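You operate a simulated robot arm through the tools that you are given. There is no shell and no other tool. Be economical: measure what you need, move in short steps, check, and stop when the job is done.

You are at the controls of a simulated two-armed robot. One attempt, no reset.

TASK
Take the beaker with the black rim and leave it on top of the yellow canister. Put the black valve plug that says "62" from the ledge on the filter shelf and the black valve plug labelled "25" on the yellow yellow-rimmed glass disc. Take the blue pod and leave it on the top of the yellow stand. Put the filter cartridge that says "rough" from the top of the gasket table on the top of the jug table and the filter cartridge marked "fine" on the top of the pad stand. Take the round filter pad from the left half of the bench and leave it on the upper shelf of the grey rack. Take the short glass tee pipe with yellow ends and leave it on the top shelf of the green rack. Put the small green cup on the service table away on the top of the pad stand. Fetch the plug and set it in the deep white tray. Press the key one three times. Press the vent button to switch it on. Any order will do. Set down upright: beaker with the black rim, black valve plug, filter cartridge, small green cup.

Only the result counts: the job must be done as asked and must still hold three seconds after the hand-in. Knocking over, shifting, dropping, spilling or breaking anything else fails it.

THE ROBOT
Two 7-joint arms with two-finger parallel grippers on one trunk, on a base that drives. Base frame: it is fixed to the floor where the robot stands at the start and does not move with it; the origin is under the middle of the robot, x ahead of it, y to its left, z up; the surface under the hand at the start is at about z = 0.8. Units: m, degrees, N and s.
The left shoulder is at the start at [0.084, 0.174, 1.152], the right one opposite. With the tool pointing down near the work surface each hand reaches from about 0.26 to 0.72 m from the robot's upright axis, wherever it stands, measured 20 degrees to its own side. Places, roughly: beaker with the black rim [0.5, 0, 0.75]; black valve plug [0.5, -0.25, 0.75]; blue pod (4x4x3 cm) [0.4, 2.8, 0.9]; deep white tray (22x17x7 cm) [-5.7, 1.2, 0.9]; filter cartridge [-3.25, 1.75, 0.75]; filter shelf [-1.4, 2.2, 0.3]; key one [-4.7, 1, 0.9]; plug (7x7x3 cm) [-5.6, 1.4, 0.9]; round filter pad [-4, -1, 0.75]; short glass tee pipe with yellow e (20x10x7 cm) [-5.9, -1, 0.9]; small green cup (7x7x9 cm) [-5.5, 1, 0.9]; top of the jug table [-4.5, 1.8, 0.8]; top of the pad stand [-1.4, 0.8, 0.9]; top of the yellow stand [0.6, 1.9, 0.2]; top shelf of the green rack [-6.2, -2.6, 1.5]; upper shelf of the grey rack [-7.3, -2.6, 1]; vent button [-5.2, 1.1, 0.9]; yellow canister (6x6x9 cm) [0.5, 0.7, 0.8]; yellow-rimmed glass disc (13x13x2 cm) [0.4, -0.5, 0.8]. Payload 3.6 kg a hand.
The TCP of each hand is the grasp point between the finger pads, 0.03 m short of the fingertips. In the tool frame z runs along the fingers and y along their closing line. Largest opening 0.11 m; finger width 0.02, thickness 0.01; the body of the gripper, 0.048 by 0.112 m, starts 0.055 m behind the TCP.
Orientation is told as [roll, pitch, yaw] about the base's x, y, z axes, in that order, counted from this pose: with the fingers straight down and closing along the base's y, the tool's x points along the base's -x, its y along +y and its z along -z.

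THE INTERFACE
- The arms move only by the tool play_rows. It takes "left_deltas", "right_deltas" or both (then of equal length, played together; a hand with none holds still); each is text: rows parted by semicolons, each of 7 numbers parted by spaces: the shift along the tool's x, y, z in m, then the turn, a rotation vector about the tool's x, y, z in degrees, then the closure, from 0 (fully open) to 1 (shut). In form: tx ty tz rx ry rz claw; .... A call has 1 to 12 rows; each row shifts and turns the commanded pose from where the row before left it, along the tool's axes as they then stand. Rows are played at 5 a second. More than 0.05 m and 8.6 degrees between two rows, or a gripper value outside its range, and nothing of the call is played. A pose out of reach is approached as far as the arm can. The call stops where the force on the tool passes 40 N (or 10 N more than at its start, if that is more) or the arm is blocked; 0.2 s more then pass. The fingers move at their own pace (about 0.153 m/s each) and stop on an object; they squeeze with about 39 N. The grip force told is the motor's: it shows also when the fingers shut on nothing. Time passes only in rows, and 0.2 s behind the last, so rows that do not move let the fingers close. It gives the time, the measured TCP pose, the force on the tool (base axes), the opening and the grip force at its end, in the units of the frame above (readings bear some noise), with the torque about the TCP (base axes, N m) and any sound that the robot's microphone picked up.
- Cameras (640 x 400 px; columns grow to the right, rows downward): "scene" is now at [0.1794, -0.0066, 1.3199]; the picture's right is [-0.10, -0.99, 0.00], its down [-0.61, 0.06, -0.79] and it looks along [0.78, -0.08, -0.61] (base axes); focal length 214 px, centre (320, 200). "left" rides on the left gripper at [0.072, -0.017, -0.103] in its tool frame; the picture's right is [0.23, 0.97, 0.00], its down [-0.76, 0.18, -0.62] and it looks along [-0.61, 0.14, 0.78] (tool axes); focal length 222 px, centre (320, 200). "right" rides on the right gripper at [0.073, 0.017, -0.103] in its tool frame; the picture's right is [-0.23, 0.97, 0.00], its down [-0.76, -0.18, -0.62] and it looks along [-0.61, -0.14, 0.78] (tool axes); focal length 222 px, centre (320, 200). There is no depth. A picture from a camera that has moved, and an enlarged one, comes with that camera's place and axes in the base frame and with its lens.
- snapshot(camera): a new picture of that camera. The clock stands still meanwhile.
- slide_trunk(by): slides the trunk up (or, below 0, down) by that many m; the arms and the scene camera ride with it, the base frame stays. It gives what a move gives, with no picture.
- steer(legs): drives the robot by 1 to 6 legs, each [ahead, left, turn to the left] in m, m and degrees, along the robot's own axes; the way and the turn of a leg run together, so that a leg with both is an arc; at most 1.5 m and 180 degrees a leg. The arms and the cameras ride along, it lands a little off, and it stops where it bumps. It gives what a move gives.
- aim_head(pan, tilt): turns the head with the scene camera to pan (to the left, within 86 degrees either way) and tilt (down, from -29 to 69), counted from straight ahead of the robot. It gives what a move gives.
- enlarge(camera, box): a new picture of the part [left, top, right, bottom] of that camera's present view, enlarged. The clock stands still meanwhile.
- hand_in(): hands the job in; it is judged then, once.

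Work in short steps. Places have to be worked out from the pictures, the camera data and where the tool is seen: move nearer, look again, correct. Check each grasp and each placing, and mend what went wrong. You have 546 turns and 334 pictures in all, those below and enlarged ones among them. Open the grippers and draw the arms clear of the work before you hand the job in, unless the task says otherwise; then end with one line.

The tools are called as a command line: name --argument value ..., lists and objects as JSON in quotes. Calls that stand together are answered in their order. play_rows: Moves the arms, as the interface text tells. Its arguments: {"type":"object","properties":{"left_deltas":{"type":"string"},"right_deltas":{"type":"string"}},"required":[]} The other tools are called the same way: slide_trunk (by) slides the trunk up or down; steer (legs) drives the base; aim_head (pan, tilt) turns the head that bears the scene camera; snapshot (camera) takes a picture; enlarge (camera, box) takes an enlarged picture of a part of a camera's view; hand_in () hands the job in.

At the start:

```text
clock: 0.0
left_tcp_pos: [0.3967, 0.1105, 1.157]
left_tool_rot: [0.0, 0.1, 0.1]
left_force: [-0.4, 0.5, 0.1]
left_ft_torque: [-0.01, -0.01, -0.01]
left_width: 0.1102
left_finger_force: 0.1
right_tcp_pos: [0.36, -0.1986, 1.214]
right_tool_rot: [0.0, 0.0, 0.0]
right_force: [-0.7, -0.4, -0.8]
right_ft_torque: [-0.01, 0.03, 0.0]
right_width: 0.1101
right_finger_force: 0.0
trunk travel left (down, up): [-0.269, 0.494]
robot x, y, heading: [0.0012, -0.0025, 0.0]
head pan, tilt: [-5.9, 37.9]
```

scene: 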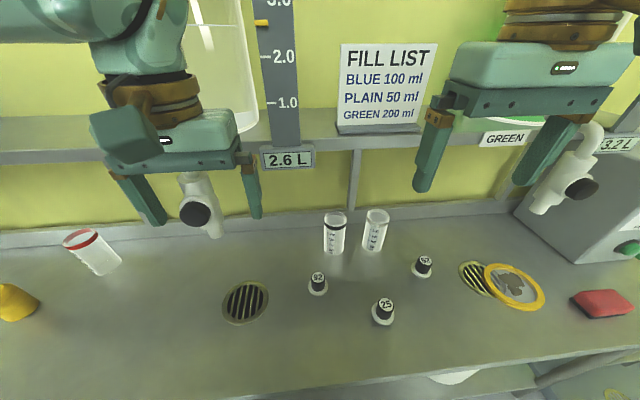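
right: 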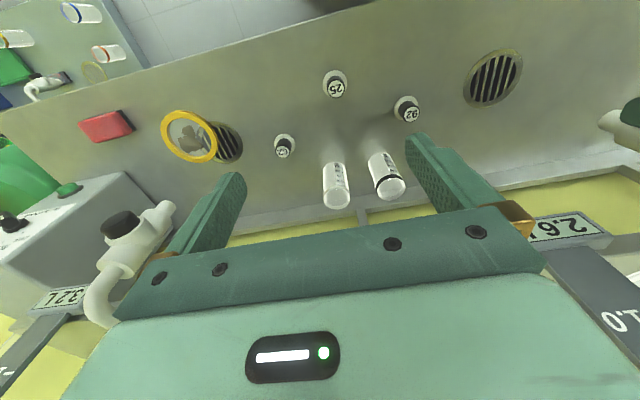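
left: 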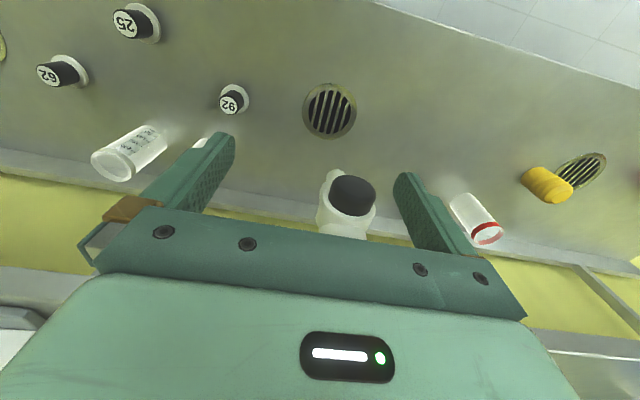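

The bench shows three plugs and two beakers; I enlarge the picture to read the labels.

enlarge --camera "scene" --box '[220, 200, 460, 350]'

enlarge --camera "scene" --box '[440, 220, 640, 345]'

```text
2.67 times, centred on (340, 275) of scene
camera zoom: at [0.1794, -0.0066, 1.3199], right [-0.1, -0.99, 0.0], down [-0.61, 0.06, -0.79], along [0.78, -0.08, -0.61], focal length 572 px, centre (267, 0)
```

zoom: 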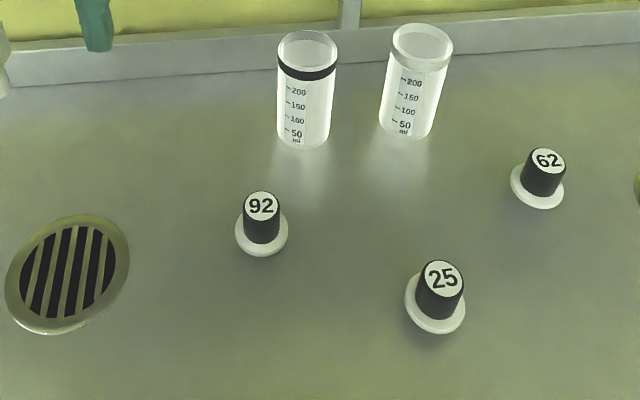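

```text
3.20 times, centred on (540, 282) of scene
camera zoom: at [0.1794, -0.0066, 1.3199], right [-0.1, -0.99, 0.0], down [-0.61, 0.06, -0.79], along [0.78, -0.08, -0.61], focal length 686 px, centre (-384, -64)
```

zoom: 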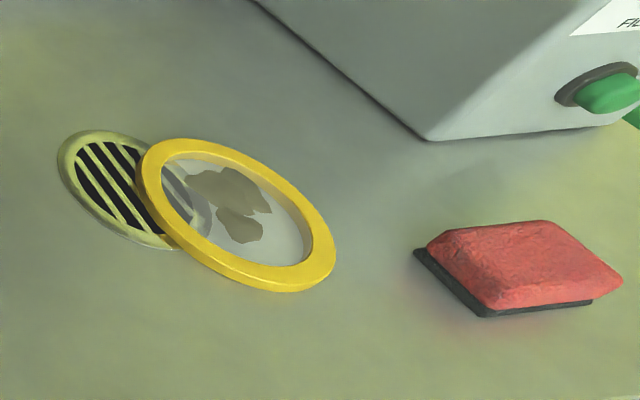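

I look at the left of the bench for the canister.

aim_head --pan 45 --tilt 38

snapshot --camera "scene"

aim_head --pan 86 --tilt 15

snapshot --camera "scene"

aim_head --pan -70 --tilt 30

snapshot --camera "scene"

```text
clock: 1.2
left_tcp_pos: [0.3961, 0.1117, 1.1581]
left_tool_rot: [0.0, 0.0, 0.1]
left_force: [-0.3, 0.9, -0.2]
left_ft_torque: [0.0, -0.01, 0.06]
left_width: 0.11
left_finger_force: 0.1
right_tcp_pos: [0.3611, -0.1975, 1.2141]
right_tool_rot: [0.0, 0.2, 0.0]
right_force: [0.5, 0.2, -0.2]
right_ft_torque: [-0.02, -0.01, 0.04]
right_width: 0.11
right_finger_force: 0.2
trunk travel left (down, up): [-0.269, 0.494]
robot x, y, heading: [0.0009, -0.0012, -0.1]
head pan, tilt: [45.0, 38.0]
```

```text
328 pictures are left
camera scene: at [0.1546, 0.0633, 1.3197], right [0.71, -0.71, 0.0], down [-0.44, -0.43, -0.79], along [0.56, 0.56, -0.62], focal length 214 px, centre (320, 200)
```

scene: 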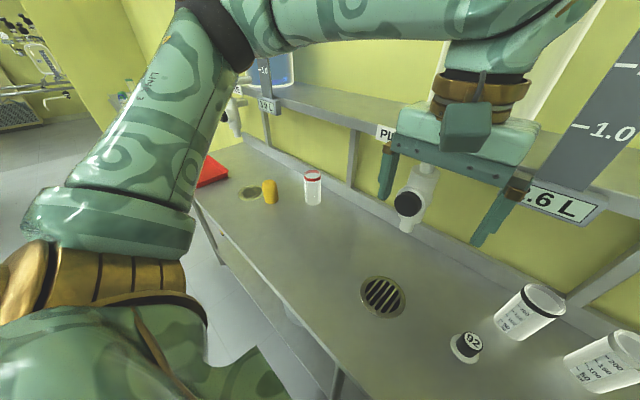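

```text
clock: 2.3
left_tcp_pos: [0.3973, 0.1109, 1.1587]
left_tool_rot: [0.0, 0.0, 0.1]
left_force: [0.0, 0.2, 0.0]
left_ft_torque: [0.0, 0.0, -0.03]
left_width: 0.1099
left_finger_force: 0.1
right_tcp_pos: [0.3609, -0.1986, 1.2144]
right_tool_rot: [0.0, 0.0, -0.1]
right_force: [-0.1, -0.6, 0.0]
right_ft_torque: [-0.01, 0.02, 0.0]
right_width: 0.1101
right_finger_force: 0.0
trunk travel left (down, up): [-0.269, 0.494]
robot x, y, heading: [0.0044, 0.0012, 0.1]
head pan, tilt: [85.9, 15.0]
```

```text
327 pictures are left
camera scene: at [0.1002, 0.0955, 1.3562], right [1.0, -0.07, 0.0], down [-0.02, -0.26, -0.97], along [0.07, 0.96, -0.26], focal length 214 px, centre (320, 200)
```

scene: 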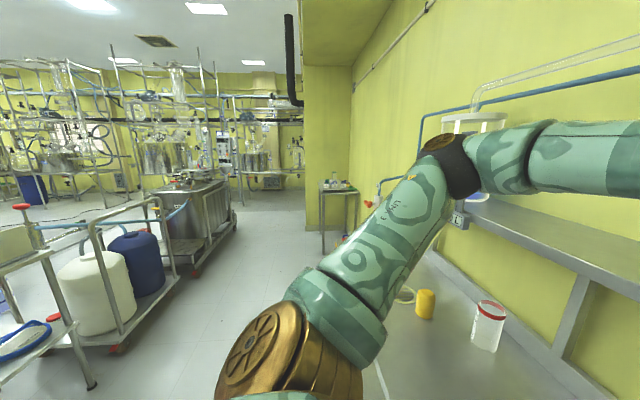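

```text
clock: 4.7
left_tcp_pos: [0.398, 0.1123, 1.1593]
left_tool_rot: [0.0, 0.0, 0.1]
left_force: [-0.4, -0.8, -0.3]
left_ft_torque: [0.0, -0.01, 0.01]
left_width: 0.1099
left_finger_force: 0.0
right_tcp_pos: [0.3619, -0.1984, 1.2142]
right_tool_rot: [0.0, 0.2, 0.0]
right_force: [0.5, 1.1, -0.8]
right_ft_torque: [0.01, 0.0, -0.01]
right_width: 0.11
right_finger_force: 0.0
trunk travel left (down, up): [-0.269, 0.494]
robot x, y, heading: [-0.0017, 0.0018, 0.0]
head pan, tilt: [-70.0, 30.0]
```

```text
326 pictures are left
camera scene: at [0.1245, -0.0826, 1.3321], right [-0.94, -0.34, 0.0], down [-0.17, 0.47, -0.87], along [0.3, -0.81, -0.5], focal length 214 px, centre (320, 200)
```

scene: 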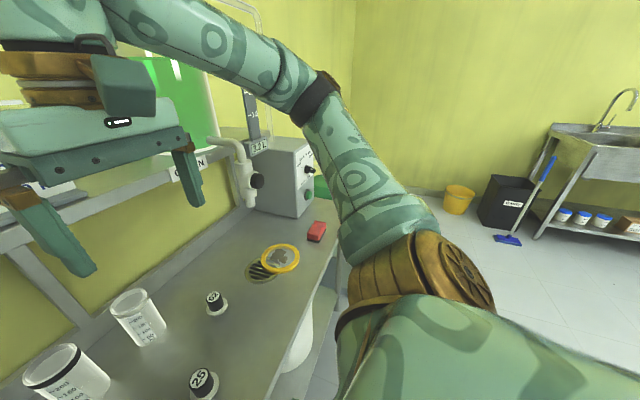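

Canister stands upright at left; I bring the right hand down over plug 25 to refine with the wrist camera.

play_rows --right_deltas "-0.01 0 0.05 0 0 0 0;-0.01 0 0.05 0 0 0 0;-0.01 0 0.05 0 0 0 0;-0.01 0 0.05 0 0 0 0;0 0 0.05 0 0 0 0;0 0 0 0 0 0 0"

snapshot --camera "right"

aim_head --pan -15 --tilt 40

snapshot --camera "scene"

```text
refused: row 1 steps farther than a row can; nothing moved
```

```text
325 pictures are left
camera right: at [0.2879, -0.182, 1.3176], right [0.23, 0.97, 0.0], down [0.76, -0.18, 0.62], along [0.61, -0.14, -0.78], focal length 222 px, centre (320, 200)
```

right: 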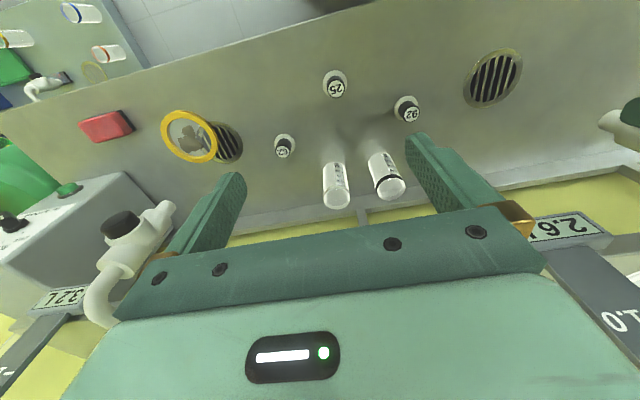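

```text
clock: 5.9
left_tcp_pos: [0.3966, 0.1104, 1.159]
left_tool_rot: [0.0, -0.1, 0.0]
left_force: [0.1, 0.6, 0.4]
left_ft_torque: [0.05, 0.02, 0.02]
left_width: 0.1101
left_finger_force: 0.0
right_tcp_pos: [0.3599, -0.1998, 1.213]
right_tool_rot: [-0.1, 0.1, 0.0]
right_force: [0.0, 0.1, -0.5]
right_ft_torque: [-0.02, -0.06, -0.01]
right_width: 0.1102
right_finger_force: 0.1
trunk travel left (down, up): [-0.269, 0.494]
robot x, y, heading: [0.0007, 0.0023, 0.0]
head pan, tilt: [-15.0, 40.0]
```

```text
324 pictures are left
camera scene: at [0.1756, -0.0197, 1.3167], right [-0.26, -0.97, 0.0], down [-0.62, 0.17, -0.77], along [0.74, -0.2, -0.64], focal length 214 px, centre (320, 200)
```

scene: 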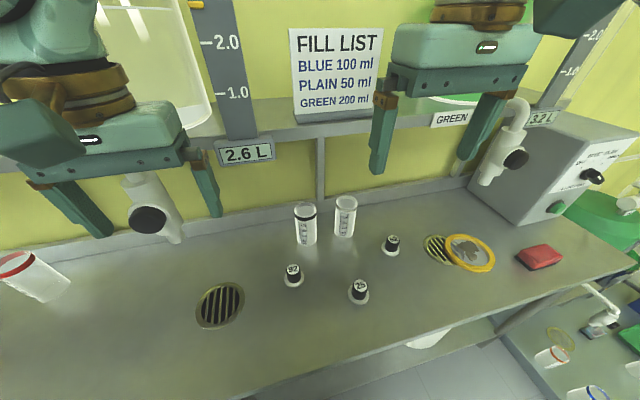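

Triangulating from both cameras puts the bench at z≈0.8, plug 25 at about (0.385, -0.175). I lower the right hand above it.

play_rows --right_deltas "-0.004 0.004 0.045 0 0 0 0;-0.004 0.004 0.045 0 0 0 0;-0.004 0.004 0.045 0 0 0 0;-0.004 0.004 0.045 0 0 0 0;-0.004 0.004 0.045 0 0 0 0;-0.005 0.005 0.045 0 0 0 0;0 0 0 0 0 0 0"

snapshot --camera "right"

snapshot --camera "scene"

```text
clock: 7.5
left_tcp_pos: [0.3962, 0.1117, 1.1583]
left_tool_rot: [0.0, -0.1, 0.1]
left_force: [-0.3, 1.1, 0.2]
left_ft_torque: [0.0, -0.03, -0.02]
left_width: 0.11
left_finger_force: 0.1
right_tcp_pos: [0.3844, -0.1761, 0.942]
right_tool_rot: [-0.1, 0.1, -0.1]
right_force: [-0.8, 0.2, 0.4]
right_ft_torque: [-0.01, 0.02, 0.0]
right_width: 0.1102
right_finger_force: 0.1
trunk travel left (down, up): [-0.269, 0.494]
robot x, y, heading: [0.0018, -0.0014, -0.2]
head pan, tilt: [-15.0, 40.0]
```

```text
323 pictures are left
camera right: at [0.3116, -0.1588, 1.0465], right [0.23, 0.97, 0.0], down [0.76, -0.18, 0.62], along [0.61, -0.14, -0.78], focal length 222 px, centre (320, 200)
```

right: 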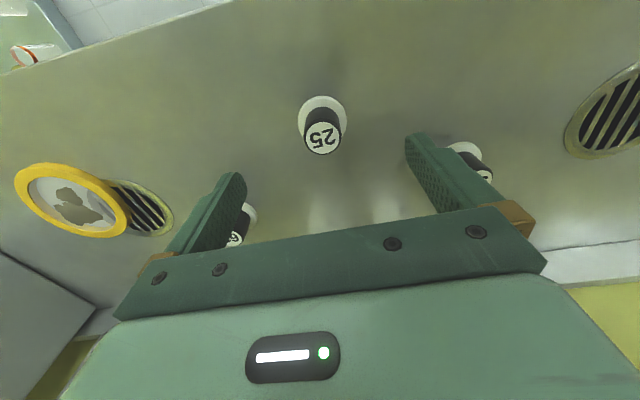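

```text
322 pictures are left
camera scene: at [0.1752, -0.0196, 1.3168], right [-0.26, -0.97, 0.0], down [-0.62, 0.17, -0.77], along [0.74, -0.2, -0.64], focal length 214 px, centre (320, 200)
```

scene: 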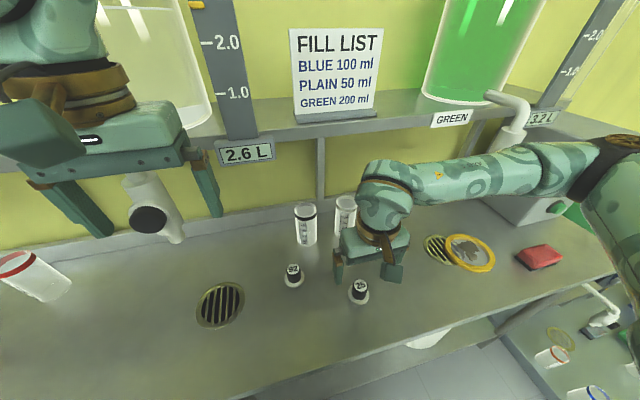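

The plug is about at (0.39, -0.174), top z≈0.865. I descend and close on the cap.

play_rows --right_deltas "-0.003 0.001 0.035 0 0 0 0;-0.002 0.001 0.035 0 0 0 0;0 0 0.027 0 0 0 0;0 0 0 0 0 0 0;0 0 0 0 0 0 0.5;0 0 0 0 0 0 1;0 0 0 0 0 0 1;0 0 0 0 0 0 1"

snapshot --camera "right"

```text
clock: 9.3
left_tcp_pos: [0.3971, 0.1116, 1.1584]
left_tool_rot: [0.0, 0.0, 0.1]
left_force: [0.4, -0.1, 0.1]
left_ft_torque: [0.01, -0.01, 0.04]
left_width: 0.11
left_finger_force: 0.0
right_tcp_pos: [0.3887, -0.1716, 0.8448]
right_tool_rot: [0.0, 0.1, 0.0]
right_force: [0.7, 0.8, -0.2]
right_ft_torque: [0.0, 0.04, 0.0]
right_width: 0.0479
right_finger_force: 38.5
trunk travel left (down, up): [-0.269, 0.494]
robot x, y, heading: [0.001, -0.0036, -0.2]
head pan, tilt: [-15.0, 40.0]
```

```text
321 pictures are left
camera right: at [0.3168, -0.1551, 0.9495], right [0.23, 0.97, 0.0], down [0.76, -0.18, 0.62], along [0.61, -0.14, -0.78], focal length 222 px, centre (320, 200)
```

right: 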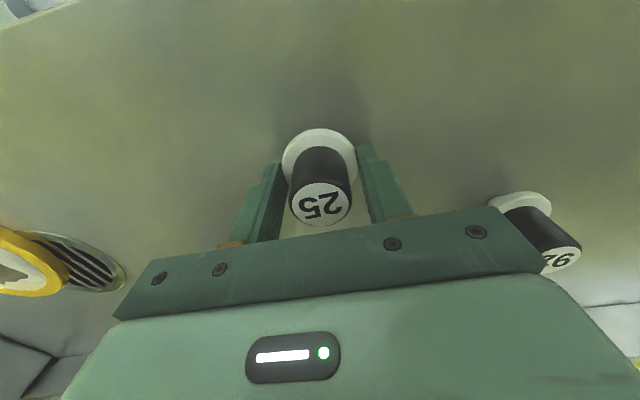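

The fingers are on the white flange; I open, lift 2 cm and grip the black cap instead.

play_rows --right_deltas "0 0 0 0 0 0 0.4;0 0 0 0 0 0 0.3;0 0 -0.02 0 0 0 0.3;0 0 0 0 0 0 0.3;0 0 0 0 0 0 1;0 0 0 0 0 0 1;0 0 0 0 0 0 1"

snapshot --camera "right"

```text
clock: 10.9
left_tcp_pos: [0.3966, 0.1119, 1.1584]
left_tool_rot: [0.0, 0.0, 0.1]
left_force: [0.0, -0.3, -0.1]
left_ft_torque: [0.01, -0.04, -0.02]
left_width: 0.1099
left_finger_force: 0.1
right_tcp_pos: [0.3909, -0.1716, 0.8667]
right_tool_rot: [-0.1, 0.1, 0.1]
right_force: [-0.2, -0.5, 0.1]
right_ft_torque: [-0.03, -0.03, 0.03]
right_width: 0.0319
right_finger_force: 38.6
trunk travel left (down, up): [-0.269, 0.494]
robot x, y, heading: [-0.0035, 0.0004, 0.1]
head pan, tilt: [-15.0, 40.0]
```

```text
320 pictures are left
camera right: at [0.3174, -0.1548, 0.9701], right [0.23, 0.97, 0.0], down [0.76, -0.18, 0.62], along [0.61, -0.14, -0.78], focal length 222 px, centre (320, 200)
```

right: 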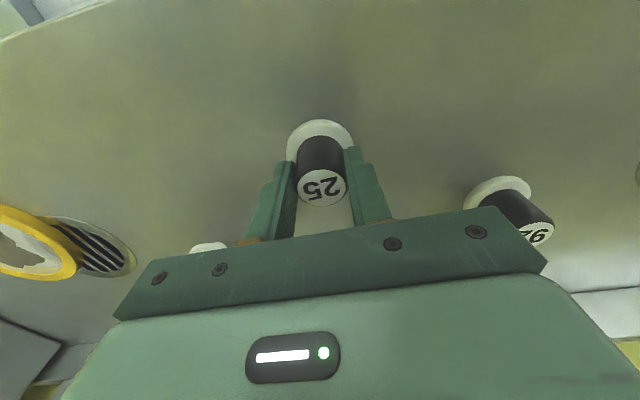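

Cap gripped (3.2 cm). Lift and carry toward the disc.

play_rows --right_deltas "0 0 -0.04 0 0 0 1;0 0 -0.04 0 0 0 1;0 -0.045 0 0 0 0 1;-0.004 -0.045 0 0 0 0 1;-0.004 -0.045 0 0 0 0 1;-0.004 -0.045 0 0 0 0 1;-0.004 -0.045 0 0 0 0 1;-0.004 -0.045 0 0 0 0 1;0 0 0 0 0 0 1"

snapshot --camera "right"

aim_head --pan -50 --tilt 45

snapshot --camera "scene"

```text
clock: 12.9
left_tcp_pos: [0.3964, 0.1126, 1.1586]
left_tool_rot: [-0.1, 0.0, 0.1]
left_force: [0.2, 0.3, 0.2]
left_ft_torque: [0.04, 0.01, 0.02]
left_width: 0.11
left_finger_force: 0.1
right_tcp_pos: [0.4152, -0.4119, 0.9325]
right_tool_rot: [-0.1, 0.0, -0.1]
right_force: [0.1, 0.2, -0.3]
right_ft_torque: [0.0, -0.02, 0.0]
right_width: 0.0317
right_finger_force: 39.5
right hand out of reach, approached as far as the arm can: row 8
trunk travel left (down, up): [-0.269, 0.494]
robot x, y, heading: [0.0003, 0.0024, -0.0]
head pan, tilt: [-15.0, 40.0]
```

```text
319 pictures are left
camera right: at [0.342, -0.3942, 1.0378], right [0.23, 0.97, 0.0], down [0.76, -0.18, 0.62], along [0.61, -0.14, -0.78], focal length 222 px, centre (320, 200)
```

right: 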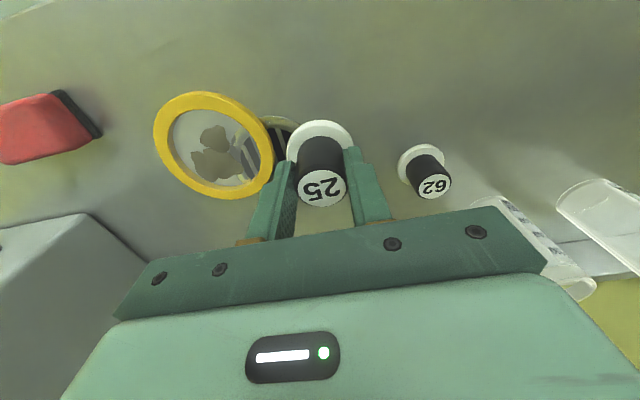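

```text
clock: 13.9
left_tcp_pos: [0.3968, 0.1121, 1.1594]
left_tool_rot: [-0.1, -0.1, 0.0]
left_force: [0.8, -0.1, -0.4]
left_ft_torque: [-0.03, -0.01, -0.02]
left_width: 0.1099
left_finger_force: 0.1
right_tcp_pos: [0.4148, -0.4098, 0.9338]
right_tool_rot: [-0.1, 0.1, -0.1]
right_force: [-0.9, -0.7, 0.1]
right_ft_torque: [0.0, 0.01, -0.01]
right_width: 0.0315
right_finger_force: 39.4
trunk travel left (down, up): [-0.269, 0.494]
robot x, y, heading: [0.0012, -0.0008, 0.0]
head pan, tilt: [-50.0, 45.0]
```

```text
318 pictures are left
camera scene: at [0.1459, -0.0591, 1.3095], right [-0.77, -0.64, 0.0], down [-0.46, 0.54, -0.71], along [0.45, -0.54, -0.71], focal length 214 px, centre (320, 200)
```

scene: 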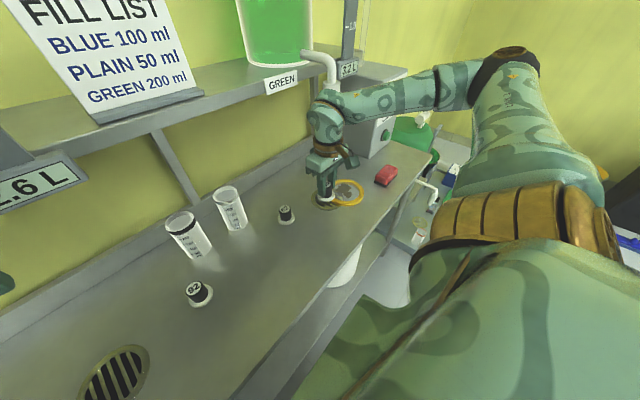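

The arm is at its reach limit; the disc is at about (0.416, -0.528). I drive the base 0.14 m to the right.

steer --legs '[[0, -0.14, 0]]'

snapshot --camera "right"

```text
clock: 14.7
left_tcp_pos: [0.3954, 0.107, 1.1583]
left_tool_rot: [-0.3, 0.0, 0.4]
left_force: [0.7, 0.8, 0.2]
left_ft_torque: [-0.01, 0.03, -0.04]
left_width: 0.1099
left_finger_force: 0.1
right_tcp_pos: [0.4132, -0.4126, 0.9326]
right_tool_rot: [-0.1, 0.6, 1.1]
right_force: [0.0, 0.2, -0.1]
right_ft_torque: [0.01, -0.01, -0.03]
right_width: 0.0319
right_finger_force: 39.4
trunk travel left (down, up): [-0.269, 0.494]
robot x, y, heading: [0.0012, -0.0108, 0.5]
head pan, tilt: [-50.0, 45.0]
stopped in leg 1: the robot was blocked; the commanded pose is now the measured one
```

```text
317 pictures are left
camera right: at [0.341, -0.3966, 1.0374], right [0.21, 0.98, 0.0], down [0.77, -0.16, 0.62], along [0.6, -0.13, -0.79], focal length 222 px, centre (320, 200)
```

right: 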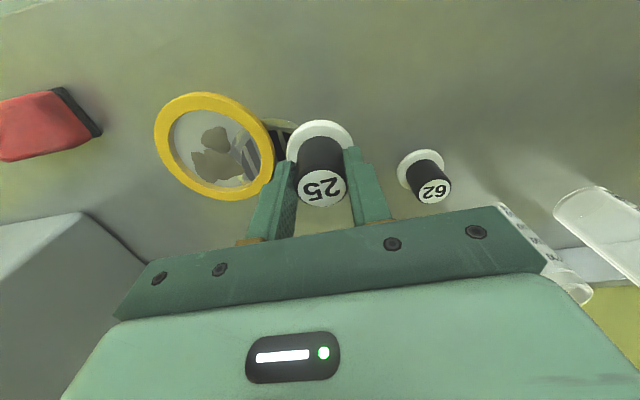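

The base got blocked; I look down ahead and to the right to find out by what.

aim_head --pan -20 --tilt 69

snapshot --camera "scene"

aim_head --pan -75 --tilt 65

snapshot --camera "scene"

```text
clock: 15.6
left_tcp_pos: [0.3974, 0.1073, 1.1588]
left_tool_rot: [-0.2, 0.0, 0.4]
left_force: [-0.4, -0.3, 0.5]
left_ft_torque: [0.0, 0.02, 0.01]
left_width: 0.1102
left_finger_force: 0.1
right_tcp_pos: [0.4118, -0.4124, 0.9324]
right_tool_rot: [-0.3, 0.7, 1.0]
right_force: [1.0, -0.5, -0.7]
right_ft_torque: [-0.02, -0.01, -0.01]
right_width: 0.032
right_finger_force: 39.0
trunk travel left (down, up): [-0.269, 0.494]
robot x, y, heading: [-0.0013, -0.0124, 0.2]
head pan, tilt: [-20.0, 68.8]
```

```text
316 pictures are left
camera scene: at [0.1467, -0.0212, 1.2805], right [-0.34, -0.94, 0.0], down [-0.88, 0.32, -0.36], along [0.34, -0.13, -0.93], focal length 214 px, centre (320, 200)
```

scene: 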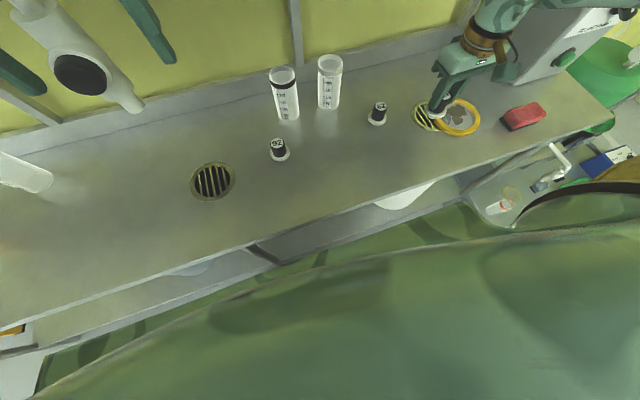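

```text
clock: 16.9
left_tcp_pos: [0.3968, 0.1067, 1.1577]
left_tool_rot: [-0.3, 0.0, 0.3]
left_force: [0.8, 0.5, -0.9]
left_ft_torque: [0.02, -0.03, -0.02]
left_width: 0.1101
left_finger_force: 0.0
right_tcp_pos: [0.4125, -0.412, 0.9325]
right_tool_rot: [-0.3, 0.8, 0.8]
right_force: [0.1, 0.1, 0.7]
right_ft_torque: [0.03, -0.03, -0.04]
right_width: 0.0318
right_finger_force: 38.8
trunk travel left (down, up): [-0.269, 0.494]
robot x, y, heading: [0.0005, -0.0102, 0.4]
head pan, tilt: [-75.0, 65.0]
```

```text
315 pictures are left
camera scene: at [0.1101, -0.0605, 1.2845], right [-0.96, -0.26, 0.0], down [-0.24, 0.87, -0.43], along [0.11, -0.41, -0.9], focal length 214 px, centre (320, 200)
```

scene: 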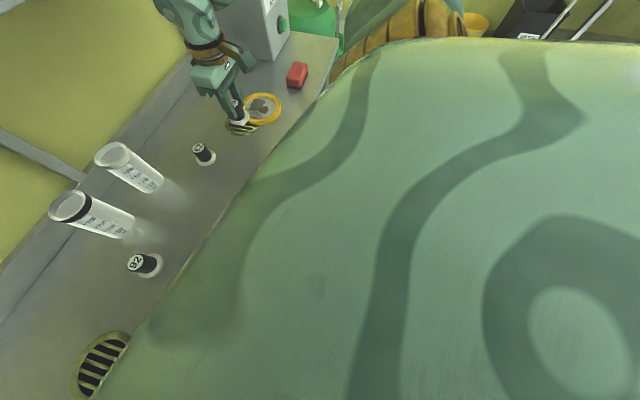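

I back off slightly, then shift right.

steer --legs '[[-0.08, 0, 0], [0, -0.14, 0]]'

```text
clock: 18.9
left_tcp_pos: [0.316, -0.0382, 1.158]
left_tool_rot: [0.1, 0.1, 0.2]
left_force: [0.2, -0.6, -0.7]
left_ft_torque: [0.02, 0.02, -0.06]
left_width: 0.11
left_finger_force: 0.1
right_tcp_pos: [0.3321, -0.5557, 0.9305]
right_tool_rot: [0.0, 0.6, 0.7]
right_force: [0.2, 0.1, -1.3]
right_ft_torque: [0.01, 0.0, 0.01]
right_width: 0.0319
right_finger_force: 39.1
trunk travel left (down, up): [-0.269, 0.494]
robot x, y, heading: [-0.0778, -0.1472, -0.0]
head pan, tilt: [-75.0, 65.0]
```

Moved. Now carry the plug over the disc centre and check.

play_rows --right_deltas "-0.04 0.014 0 0 0 0 1;-0.042 0.014 0 0 0 0 1;0 0 0 0 0 0 1"

snapshot --camera "right"

aim_head --pan -40 --tilt 40

snapshot --camera "scene"

```text
clock: 19.7
left_tcp_pos: [0.3041, -0.0425, 1.1624]
left_tool_rot: [0.2, -0.6, -0.1]
left_force: [0.1, 0.1, 0.3]
left_ft_torque: [-0.02, 0.02, 0.0]
left_width: 0.1102
left_finger_force: 0.1
right_tcp_pos: [0.3989, -0.5324, 0.9299]
right_tool_rot: [0.1, 0.6, 0.5]
right_force: [0.4, -0.4, -0.1]
right_ft_torque: [0.01, 0.01, 0.01]
right_width: 0.0315
right_finger_force: 38.8
trunk travel left (down, up): [-0.269, 0.494]
robot x, y, heading: [-0.0817, -0.1439, -0.0]
head pan, tilt: [-75.0, 65.0]
```

```text
314 pictures are left
camera right: at [0.3267, -0.5164, 1.0353], right [0.22, 0.98, 0.0], down [0.77, -0.17, 0.61], along [0.6, -0.13, -0.79], focal length 222 px, centre (320, 200)
```

right: 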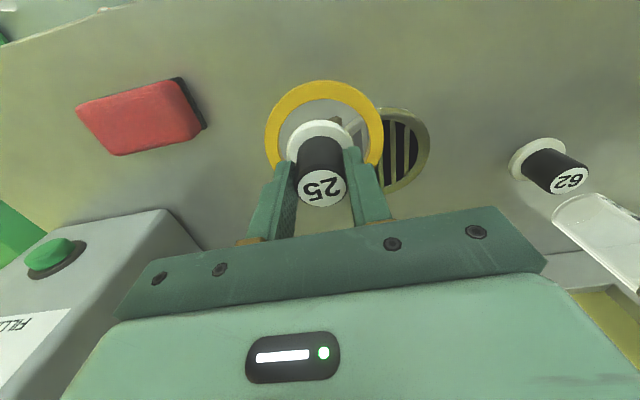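

```text
clock: 20.7
left_tcp_pos: [0.3051, -0.0426, 1.1638]
left_tool_rot: [0.2, -0.8, -0.2]
left_force: [-0.3, -0.4, 0.3]
left_ft_torque: [0.01, 0.01, 0.0]
left_width: 0.11
left_finger_force: 0.1
right_tcp_pos: [0.3991, -0.5326, 0.9311]
right_tool_rot: [0.1, 0.7, 0.5]
right_force: [0.5, -0.8, 0.8]
right_ft_torque: [0.01, 0.0, 0.02]
right_width: 0.0317
right_finger_force: 39.0
trunk travel left (down, up): [-0.269, 0.494]
robot x, y, heading: [-0.0812, -0.1497, -0.2]
head pan, tilt: [-40.0, 40.0]
```

```text
313 pictures are left
camera scene: at [0.0645, -0.206, 1.3181], right [-0.65, -0.76, -0.01], down [-0.48, 0.42, -0.77], along [0.59, -0.49, -0.64], focal length 214 px, centre (320, 200)
```

scene: 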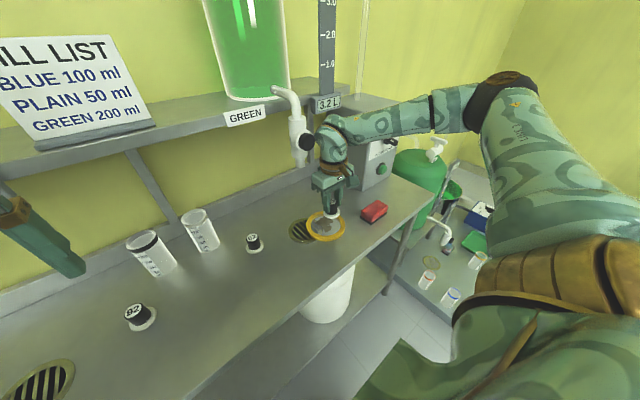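

Disc centre ≈(0.410, -0.530), hand 1 cm short. I shift and lower until contact.

play_rows --right_deltas "-0.011 0.002 0.01 0 0 0 1;0 0 0.015 0 0 0 1;0 0 0.01 0 0 0 1;0 0 0.005 0 0 0 1;0 0 0 0 0 0 1"

enlarge --camera "scene" --box '[260, 160, 400, 250]'

```text
clock: 21.9
left_tcp_pos: [0.3191, -0.0452, 1.1596]
left_tool_rot: [0.4, 0.0, 0.1]
left_force: [-0.2, 0.0, -0.7]
left_ft_torque: [0.0, -0.06, -0.01]
left_width: 0.11
left_finger_force: 0.0
right_tcp_pos: [0.4247, -0.5333, 0.8873]
right_tool_rot: [0.6, 0.6, 0.1]
right_force: [0.3, 0.7, -0.3]
right_ft_torque: [-0.02, -0.01, 0.0]
right_width: 0.0323
right_finger_force: 38.6
trunk travel left (down, up): [-0.269, 0.494]
robot x, y, heading: [-0.0781, -0.1464, 0.0]
head pan, tilt: [-40.0, 40.0]
```

```text
4.44 times, centred on (330, 205) of scene
camera zoom: at [0.081, -0.2095, 1.3162], right [-0.64, -0.77, -0.01], down [-0.49, 0.42, -0.76], along [0.59, -0.49, -0.65], focal length 953 px, centre (276, 178)
```

zoom: 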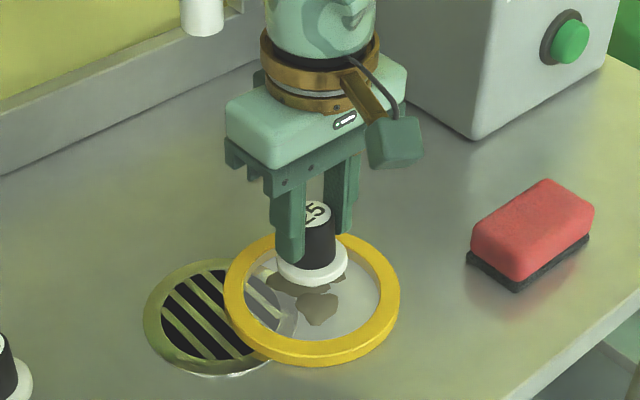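

The plug hovers about 1.4 cm beyond centre; I pull it back and look.

play_rows --right_deltas "0.014 0.002 0 0 0 0 1;0 0 0 0 0 0 1"

snapshot --camera "right"

enlarge --camera "scene" --box '[260, 160, 400, 250]'

```text
clock: 22.5
left_tcp_pos: [0.3157, -0.0362, 1.1597]
left_tool_rot: [0.1, 0.0, 0.3]
left_force: [0.2, -0.1, 0.0]
left_ft_torque: [0.0, 0.02, -0.02]
left_width: 0.1097
left_finger_force: 0.0
right_tcp_pos: [0.4076, -0.5204, 0.89]
right_tool_rot: [0.1, 0.7, 1.1]
right_force: [0.5, -0.1, 0.1]
right_ft_torque: [0.0, -0.01, 0.02]
right_width: 0.0322
right_finger_force: 38.6
trunk travel left (down, up): [-0.269, 0.494]
robot x, y, heading: [-0.0784, -0.1433, -0.1]
head pan, tilt: [-40.0, 40.0]
```

```text
311 pictures are left
camera right: at [0.3366, -0.5062, 0.9949], right [0.21, 0.98, 0.0], down [0.77, -0.16, 0.61], along [0.6, -0.13, -0.79], focal length 222 px, centre (320, 200)
```

right: 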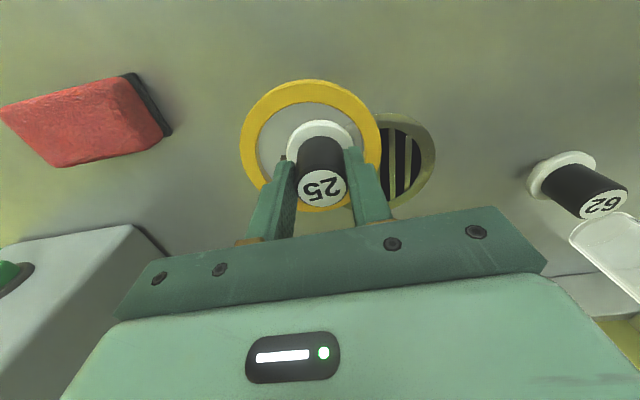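

```text
4.44 times, centred on (330, 205) of scene
camera zoom: at [0.0773, -0.2013, 1.3167], right [-0.64, -0.77, 0.0], down [-0.49, 0.41, -0.77], along [0.59, -0.49, -0.64], focal length 953 px, centre (276, 178)
```

zoom: 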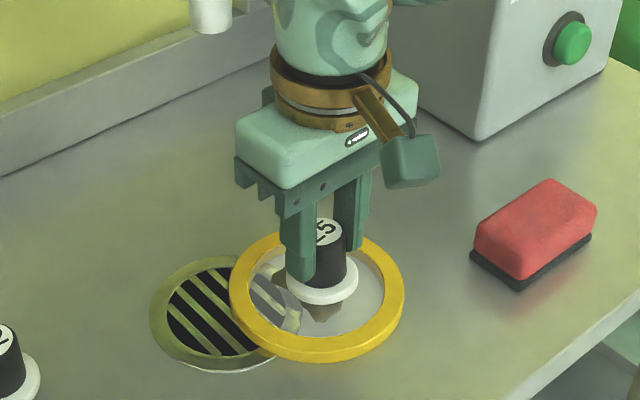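

About 1 cm off to the left; correct and lower gently until touching.

play_rows --right_deltas "-0.003 -0.009 0.003 0 0 0 1;0 0 0.005 0 0 0 1;0 0 0.003 0 0 0 1;0 0 0 0 0 0 1;0 0 0 0 0 0 1"

snapshot --camera "right"

enlarge --camera "scene" --box '[260, 160, 400, 250]'

```text
clock: 23.7
left_tcp_pos: [0.3172, -0.0357, 1.1583]
left_tool_rot: [0.0, 0.0, 0.2]
left_force: [0.1, 0.5, -0.5]
left_ft_torque: [0.01, -0.05, 0.02]
left_width: 0.1098
left_finger_force: 0.0
right_tcp_pos: [0.4131, -0.5331, 0.8806]
right_tool_rot: [0.0, 0.5, 0.8]
right_force: [-0.3, -0.2, -0.3]
right_ft_torque: [0.0, 0.01, 0.02]
right_width: 0.0324
right_finger_force: 38.9
trunk travel left (down, up): [-0.269, 0.494]
robot x, y, heading: [-0.082, -0.1469, 0.2]
head pan, tilt: [-40.0, 40.0]
```

```text
309 pictures are left
camera right: at [0.3418, -0.5161, 0.9845], right [0.21, 0.98, 0.0], down [0.77, -0.17, 0.61], along [0.6, -0.13, -0.79], focal length 222 px, centre (320, 200)
```

right: 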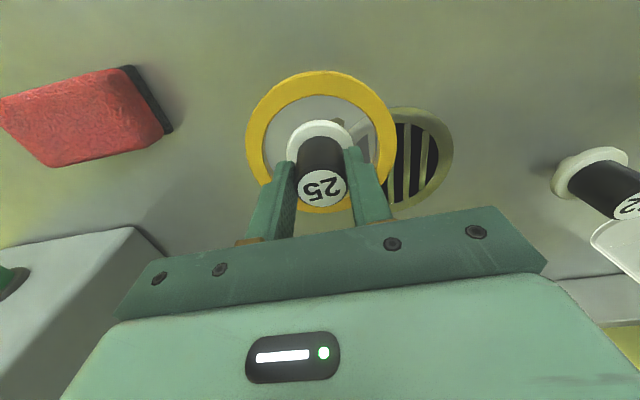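

```text
4.44 times, centred on (330, 205) of scene
camera zoom: at [0.0794, -0.2004, 1.3167], right [-0.64, -0.77, 0.0], down [-0.49, 0.41, -0.77], along [0.59, -0.49, -0.64], focal length 953 px, centre (276, 178)
```

zoom: 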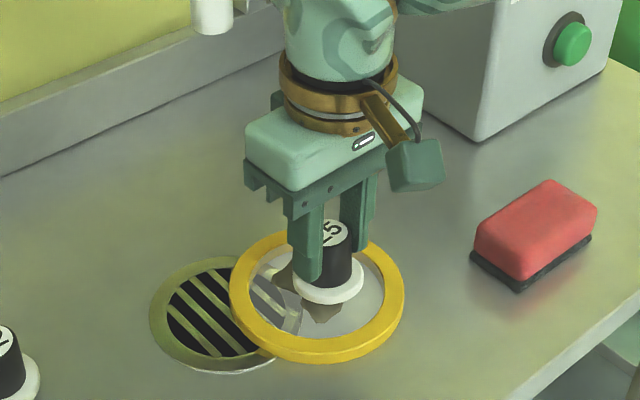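

Centred. Continue lowering by millimetres.

play_rows --right_deltas "0 0 0.003 0 0 0 1;0 0 0.003 0 0 0 1;0 0 0.002 0 0 0 1;0 0 0 0 0 0 1"

```text
clock: 24.7
left_tcp_pos: [0.3144, -0.0356, 1.1591]
left_tool_rot: [0.0, 0.0, 0.3]
left_force: [-0.7, 0.2, 0.8]
left_ft_torque: [-0.02, 0.04, 0.02]
left_width: 0.1101
left_finger_force: 0.1
right_tcp_pos: [0.4133, -0.5309, 0.8738]
right_tool_rot: [-0.1, 0.2, 0.7]
right_force: [5.1, -6.5, 36.5]
right_ft_torque: [-0.42, -0.29, 0.0]
right_width: 0.0327
right_finger_force: 38.4
trunk travel left (down, up): [-0.269, 0.494]
robot x, y, heading: [-0.0783, -0.1478, 0.2]
head pan, tilt: [-40.0, 40.0]
```

Contact felt. Ease up 2 mm, release and lift.

play_rows --right_deltas "0 0 -0.002 0 0 0 1;0 0 0 0 0 0 0.9;0 0 0 0 0 0 0.6;0 0 0 0 0 0 0.5;0 0 -0.03 0 0 0 0.5;0 0 -0.04 0 0 0 0.5;0 0 -0.04 0 0 0 0.3;0 0 0 0 0 0 0"

enlarge --camera "scene" --box '[260, 160, 400, 250]'

snapshot --camera "right"

```text
clock: 26.5
left_tcp_pos: [0.3174, -0.0339, 1.1588]
left_tool_rot: [-0.1, 0.0, 0.2]
left_force: [-0.1, 0.1, 0.7]
left_ft_torque: [-0.01, -0.02, 0.0]
left_width: 0.1101
left_finger_force: 0.2
right_tcp_pos: [0.4107, -0.5291, 0.9475]
right_tool_rot: [0.0, 0.5, 0.6]
right_force: [-0.1, -0.4, 0.9]
right_ft_torque: [-0.03, -0.01, 0.01]
right_width: 0.1098
right_finger_force: 0.1
right hand out of reach, approached as far as the arm can: row 6, 7
trunk travel left (down, up): [-0.269, 0.494]
robot x, y, heading: [-0.0818, -0.1479, -0.1]
head pan, tilt: [-40.0, 40.0]
```

```text
4.44 times, centred on (330, 205) of scene
camera zoom: at [0.0791, -0.199, 1.3168], right [-0.64, -0.77, 0.0], down [-0.49, 0.41, -0.77], along [0.59, -0.49, -0.64], focal length 953 px, centre (276, 178)
```

zoom: 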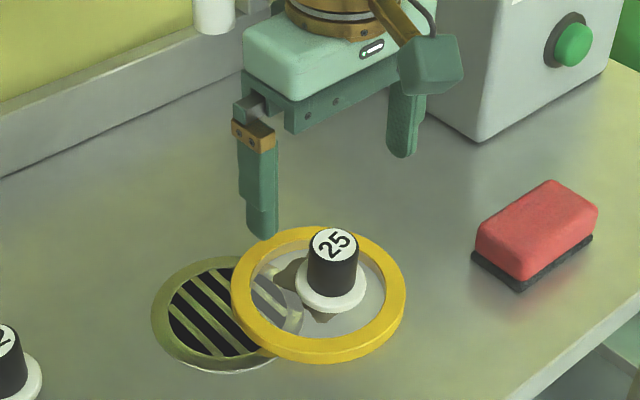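

```text
306 pictures are left
camera right: at [0.3385, -0.5121, 1.0522], right [0.22, 0.98, 0.0], down [0.77, -0.17, 0.62], along [0.6, -0.14, -0.79], focal length 222 px, centre (320, 200)
```

right: 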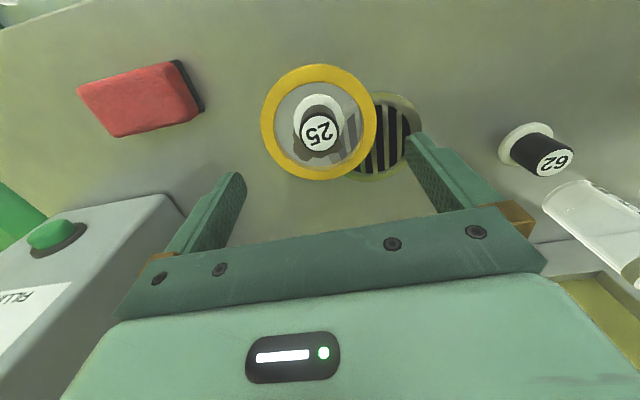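

Plug 25 is placed. Now over to plug 62 at about (0.495, -0.31).

play_rows --right_deltas "0 0.045 0 0 0 0 0;0 0.045 0 0 0 0 0;0 0.045 0 0 0 0 0;0 0.045 0 0 0 0 0;-0.02 0.04 0 0 0 0 0;-0.03 0 0 0 0 0 0;-0.03 0 0 0 0 0 0;0 0 0 0 0 0 0"

snapshot --camera "right"

```text
clock: 27.4
left_tcp_pos: [0.4216, -0.1868, 1.152]
left_tool_rot: [0.2, 0.9, -11.0]
left_force: [2.5, 2.0, -1.1]
left_ft_torque: [-0.19, 0.27, 0.02]
left_width: 0.1102
left_finger_force: 0.0
right_tcp_pos: [0.4348, -0.5371, 0.9363]
right_tool_rot: [0.2, 2.2, -10.9]
right_force: [-1.1, 0.2, -0.7]
right_ft_torque: [-0.03, -0.02, 0.04]
right_width: 0.11
right_finger_force: 0.1
trunk travel left (down, up): [-0.269, 0.494]
robot x, y, heading: [-0.0037, -0.2123, -11.4]
head pan, tilt: [-40.0, 40.0]
stopped in row 4 (right hand): the force on the tool passed its limit at 62 N (the readings are from after the stop); the commanded pose is now the measured one
```

```text
305 pictures are left
camera right: at [0.3715, -0.5091, 1.0439], right [0.41, 0.91, -0.01], down [0.74, -0.33, 0.59], along [0.54, -0.24, -0.81], focal length 222 px, centre (320, 200)
```

right: 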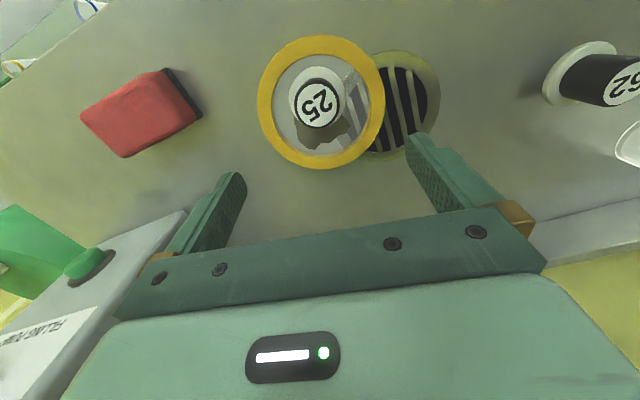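

The hand caught on something and swung the base. I look before doing anything.

snapshot --camera "scene"

```text
304 pictures are left
camera scene: at [0.1578, -0.3026, 1.3139], right [-0.78, -0.63, 0.01], down [-0.41, 0.51, -0.76], along [0.47, -0.59, -0.65], focal length 214 px, centre (320, 200)
```

scene: 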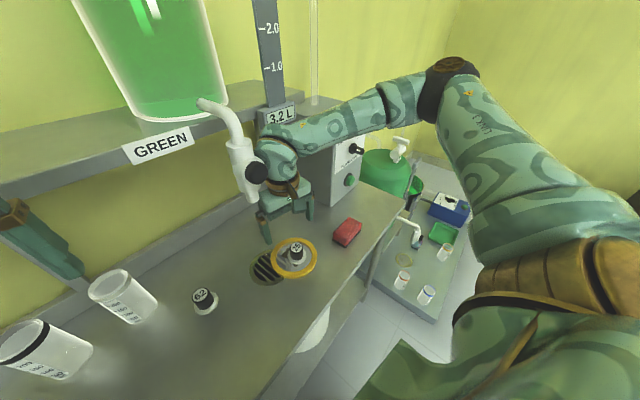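

The wrist caught the green tank's tap. I back the base away, slightly rightward, to free it.

steer --legs '[[-0.12, -0.03, 0]]'

snapshot --camera "scene"

```text
clock: 28.5
left_tcp_pos: [0.1785, -0.1509, 1.2163]
left_tool_rot: [-7.5, -18.4, -2.6]
left_force: [-0.1, -0.4, 2.0]
left_ft_torque: [0.09, -0.03, -0.02]
left_width: 0.1097
left_finger_force: 0.1
right_tcp_pos: [0.2793, -0.5721, 1.0426]
right_tool_rot: [4.6, -18.5, -27.3]
right_force: [-1.0, 4.3, -3.8]
right_ft_torque: [-0.31, -0.11, -0.04]
right_width: 0.1098
right_finger_force: 0.0
trunk travel left (down, up): [-0.269, 0.494]
robot x, y, heading: [-0.0811, -0.2159, -10.5]
head pan, tilt: [-40.0, 40.0]
stopped in leg 1: the robot was blocked; the commanded pose is now the measured one
```

```text
303 pictures are left
camera scene: at [0.0564, -0.2988, 1.317], right [-0.77, -0.64, -0.01], down [-0.4, 0.5, -0.77], along [0.49, -0.59, -0.64], focal length 214 px, centre (320, 200)
```

scene: 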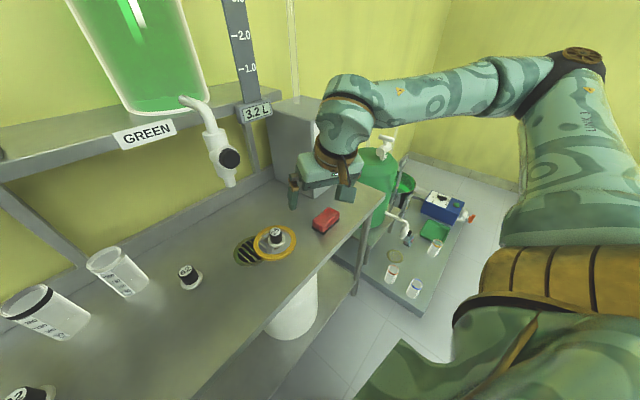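

Free now. I zoom to check nothing was disturbed (tap, disc, plug).

enlarge --camera "scene" --box '[160, 90, 360, 290]'

aim_head --pan 0 --tilt 40

snapshot --camera "scene"

```text
2.00 times, centred on (260, 190) of scene
camera zoom: at [0.0564, -0.2988, 1.317], right [-0.77, -0.64, -0.01], down [-0.4, 0.5, -0.77], along [0.49, -0.59, -0.64], focal length 429 px, centre (440, 220)
```

zoom: 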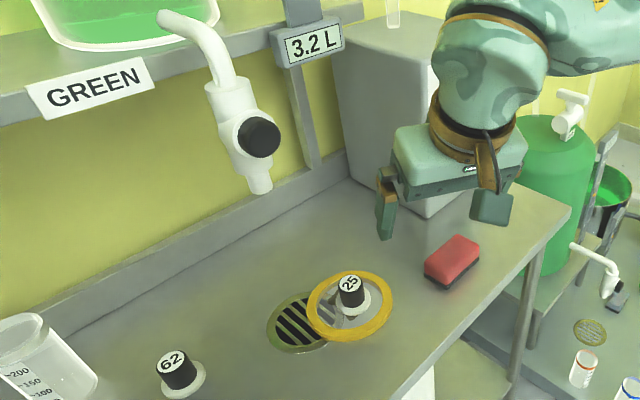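

```text
clock: 29.6
left_tcp_pos: [0.2263, -0.1635, 1.2067]
left_tool_rot: [-6.6, -9.4, -2.8]
left_force: [1.3, -0.3, 0.6]
left_ft_torque: [0.0, -0.02, 0.03]
left_width: 0.11
left_finger_force: 0.2
right_tcp_pos: [0.3183, -0.5726, 1.0173]
right_tool_rot: [2.4, -14.2, -23.7]
right_force: [0.1, -0.2, -0.1]
right_ft_torque: [0.06, -0.01, 0.06]
right_width: 0.11
right_finger_force: 0.2
trunk travel left (down, up): [-0.269, 0.494]
robot x, y, heading: [-0.0799, -0.2154, -10.8]
head pan, tilt: [0.0, 40.0]
```

```text
301 pictures are left
camera scene: at [0.0955, -0.2497, 1.3164], right [-0.19, -0.98, 0.0], down [-0.63, 0.12, -0.77], along [0.75, -0.14, -0.64], focal length 214 px, centre (320, 200)
```

scene: 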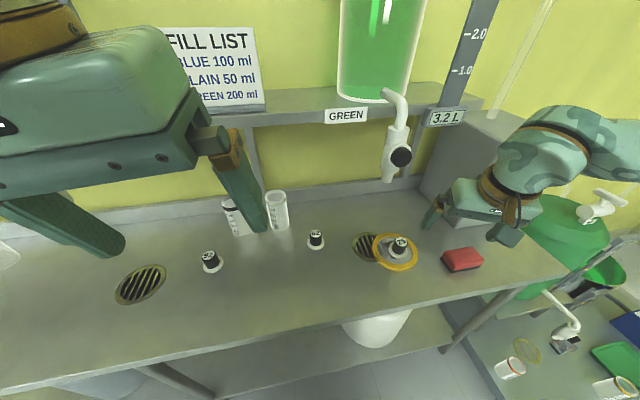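

Nothing disturbed. I straighten both tools and draw the right hand back before turning the base back.

play_rows --right_deltas "0 0 0 2.4 0 0 0;0 0 0 0 7.1 0 0;0 0 0 0 7.1 0 0;0 0 0 0 0 -6.4 0;0 0 0 0 0 -6.4 0;0.04 0 -0.01 0 0 0 0;0.04 0 -0.01 0 0 0 0;0 0 0 0 0 0 0" --left_deltas "0 0 0 -6.6 0 0 0;0 0 0 0 4.7 0 0;0 0 0 0 4.7 0 0;0 0 0 0 0 4 0;0 0 0 0 0 4 0;0 0 0 0 0 0 0;0 0 0 0 0 0 0;0 0 0 0 0 0 0"

```text
clock: 31.4
left_tcp_pos: [0.2385, -0.1616, 1.1705]
left_tool_rot: [-2.7, -4.7, -11.1]
left_force: [-0.1, 0.0, 1.2]
left_ft_torque: [0.02, -0.03, 0.01]
left_width: 0.1102
left_finger_force: 0.0
left hand out of reach, approached as far as the arm can: row 1, 2, 3
right_tcp_pos: [0.2393, -0.5519, 1.0391]
right_tool_rot: [-0.2, -0.1, -10.9]
right_force: [-0.8, -0.6, -0.8]
right_ft_torque: [-0.02, -0.02, 0.01]
right_width: 0.1098
right_finger_force: 0.2
trunk travel left (down, up): [-0.269, 0.494]
robot x, y, heading: [-0.08, -0.2141, -10.8]
head pan, tilt: [0.0, 40.0]
```

Now turn the base straight again while backing off slightly.

steer --legs '[[-0.06, 0, 0], [0, 0, 10.8], [0, 0.06, 0]]'

snapshot --camera "scene"

```text
clock: 33.6
left_tcp_pos: [0.1636, -0.029, 1.1705]
left_tool_rot: [-2.8, -4.8, -0.3]
left_force: [0.2, 0.0, 0.3]
left_ft_torque: [-0.05, 0.0, 0.02]
left_width: 0.1101
left_finger_force: 0.1
right_tcp_pos: [0.2384, -0.4141, 1.039]
right_tool_rot: [-0.2, -0.1, 0.0]
right_force: [0.7, 0.4, -0.3]
right_ft_torque: [-0.03, 0.04, -0.02]
right_width: 0.1103
right_finger_force: 0.1
trunk travel left (down, up): [-0.269, 0.494]
robot x, y, heading: [-0.1409, -0.1428, 0.2]
head pan, tilt: [0.0, 40.0]
```

```text
300 pictures are left
camera scene: at [0.0387, -0.138, 1.3167], right [0.0, -1.0, 0.0], down [-0.64, 0.0, -0.77], along [0.77, 0.0, -0.64], focal length 214 px, centre (320, 200)
```

scene: 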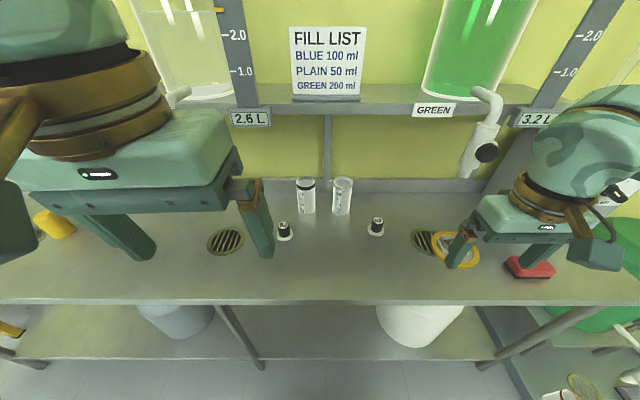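

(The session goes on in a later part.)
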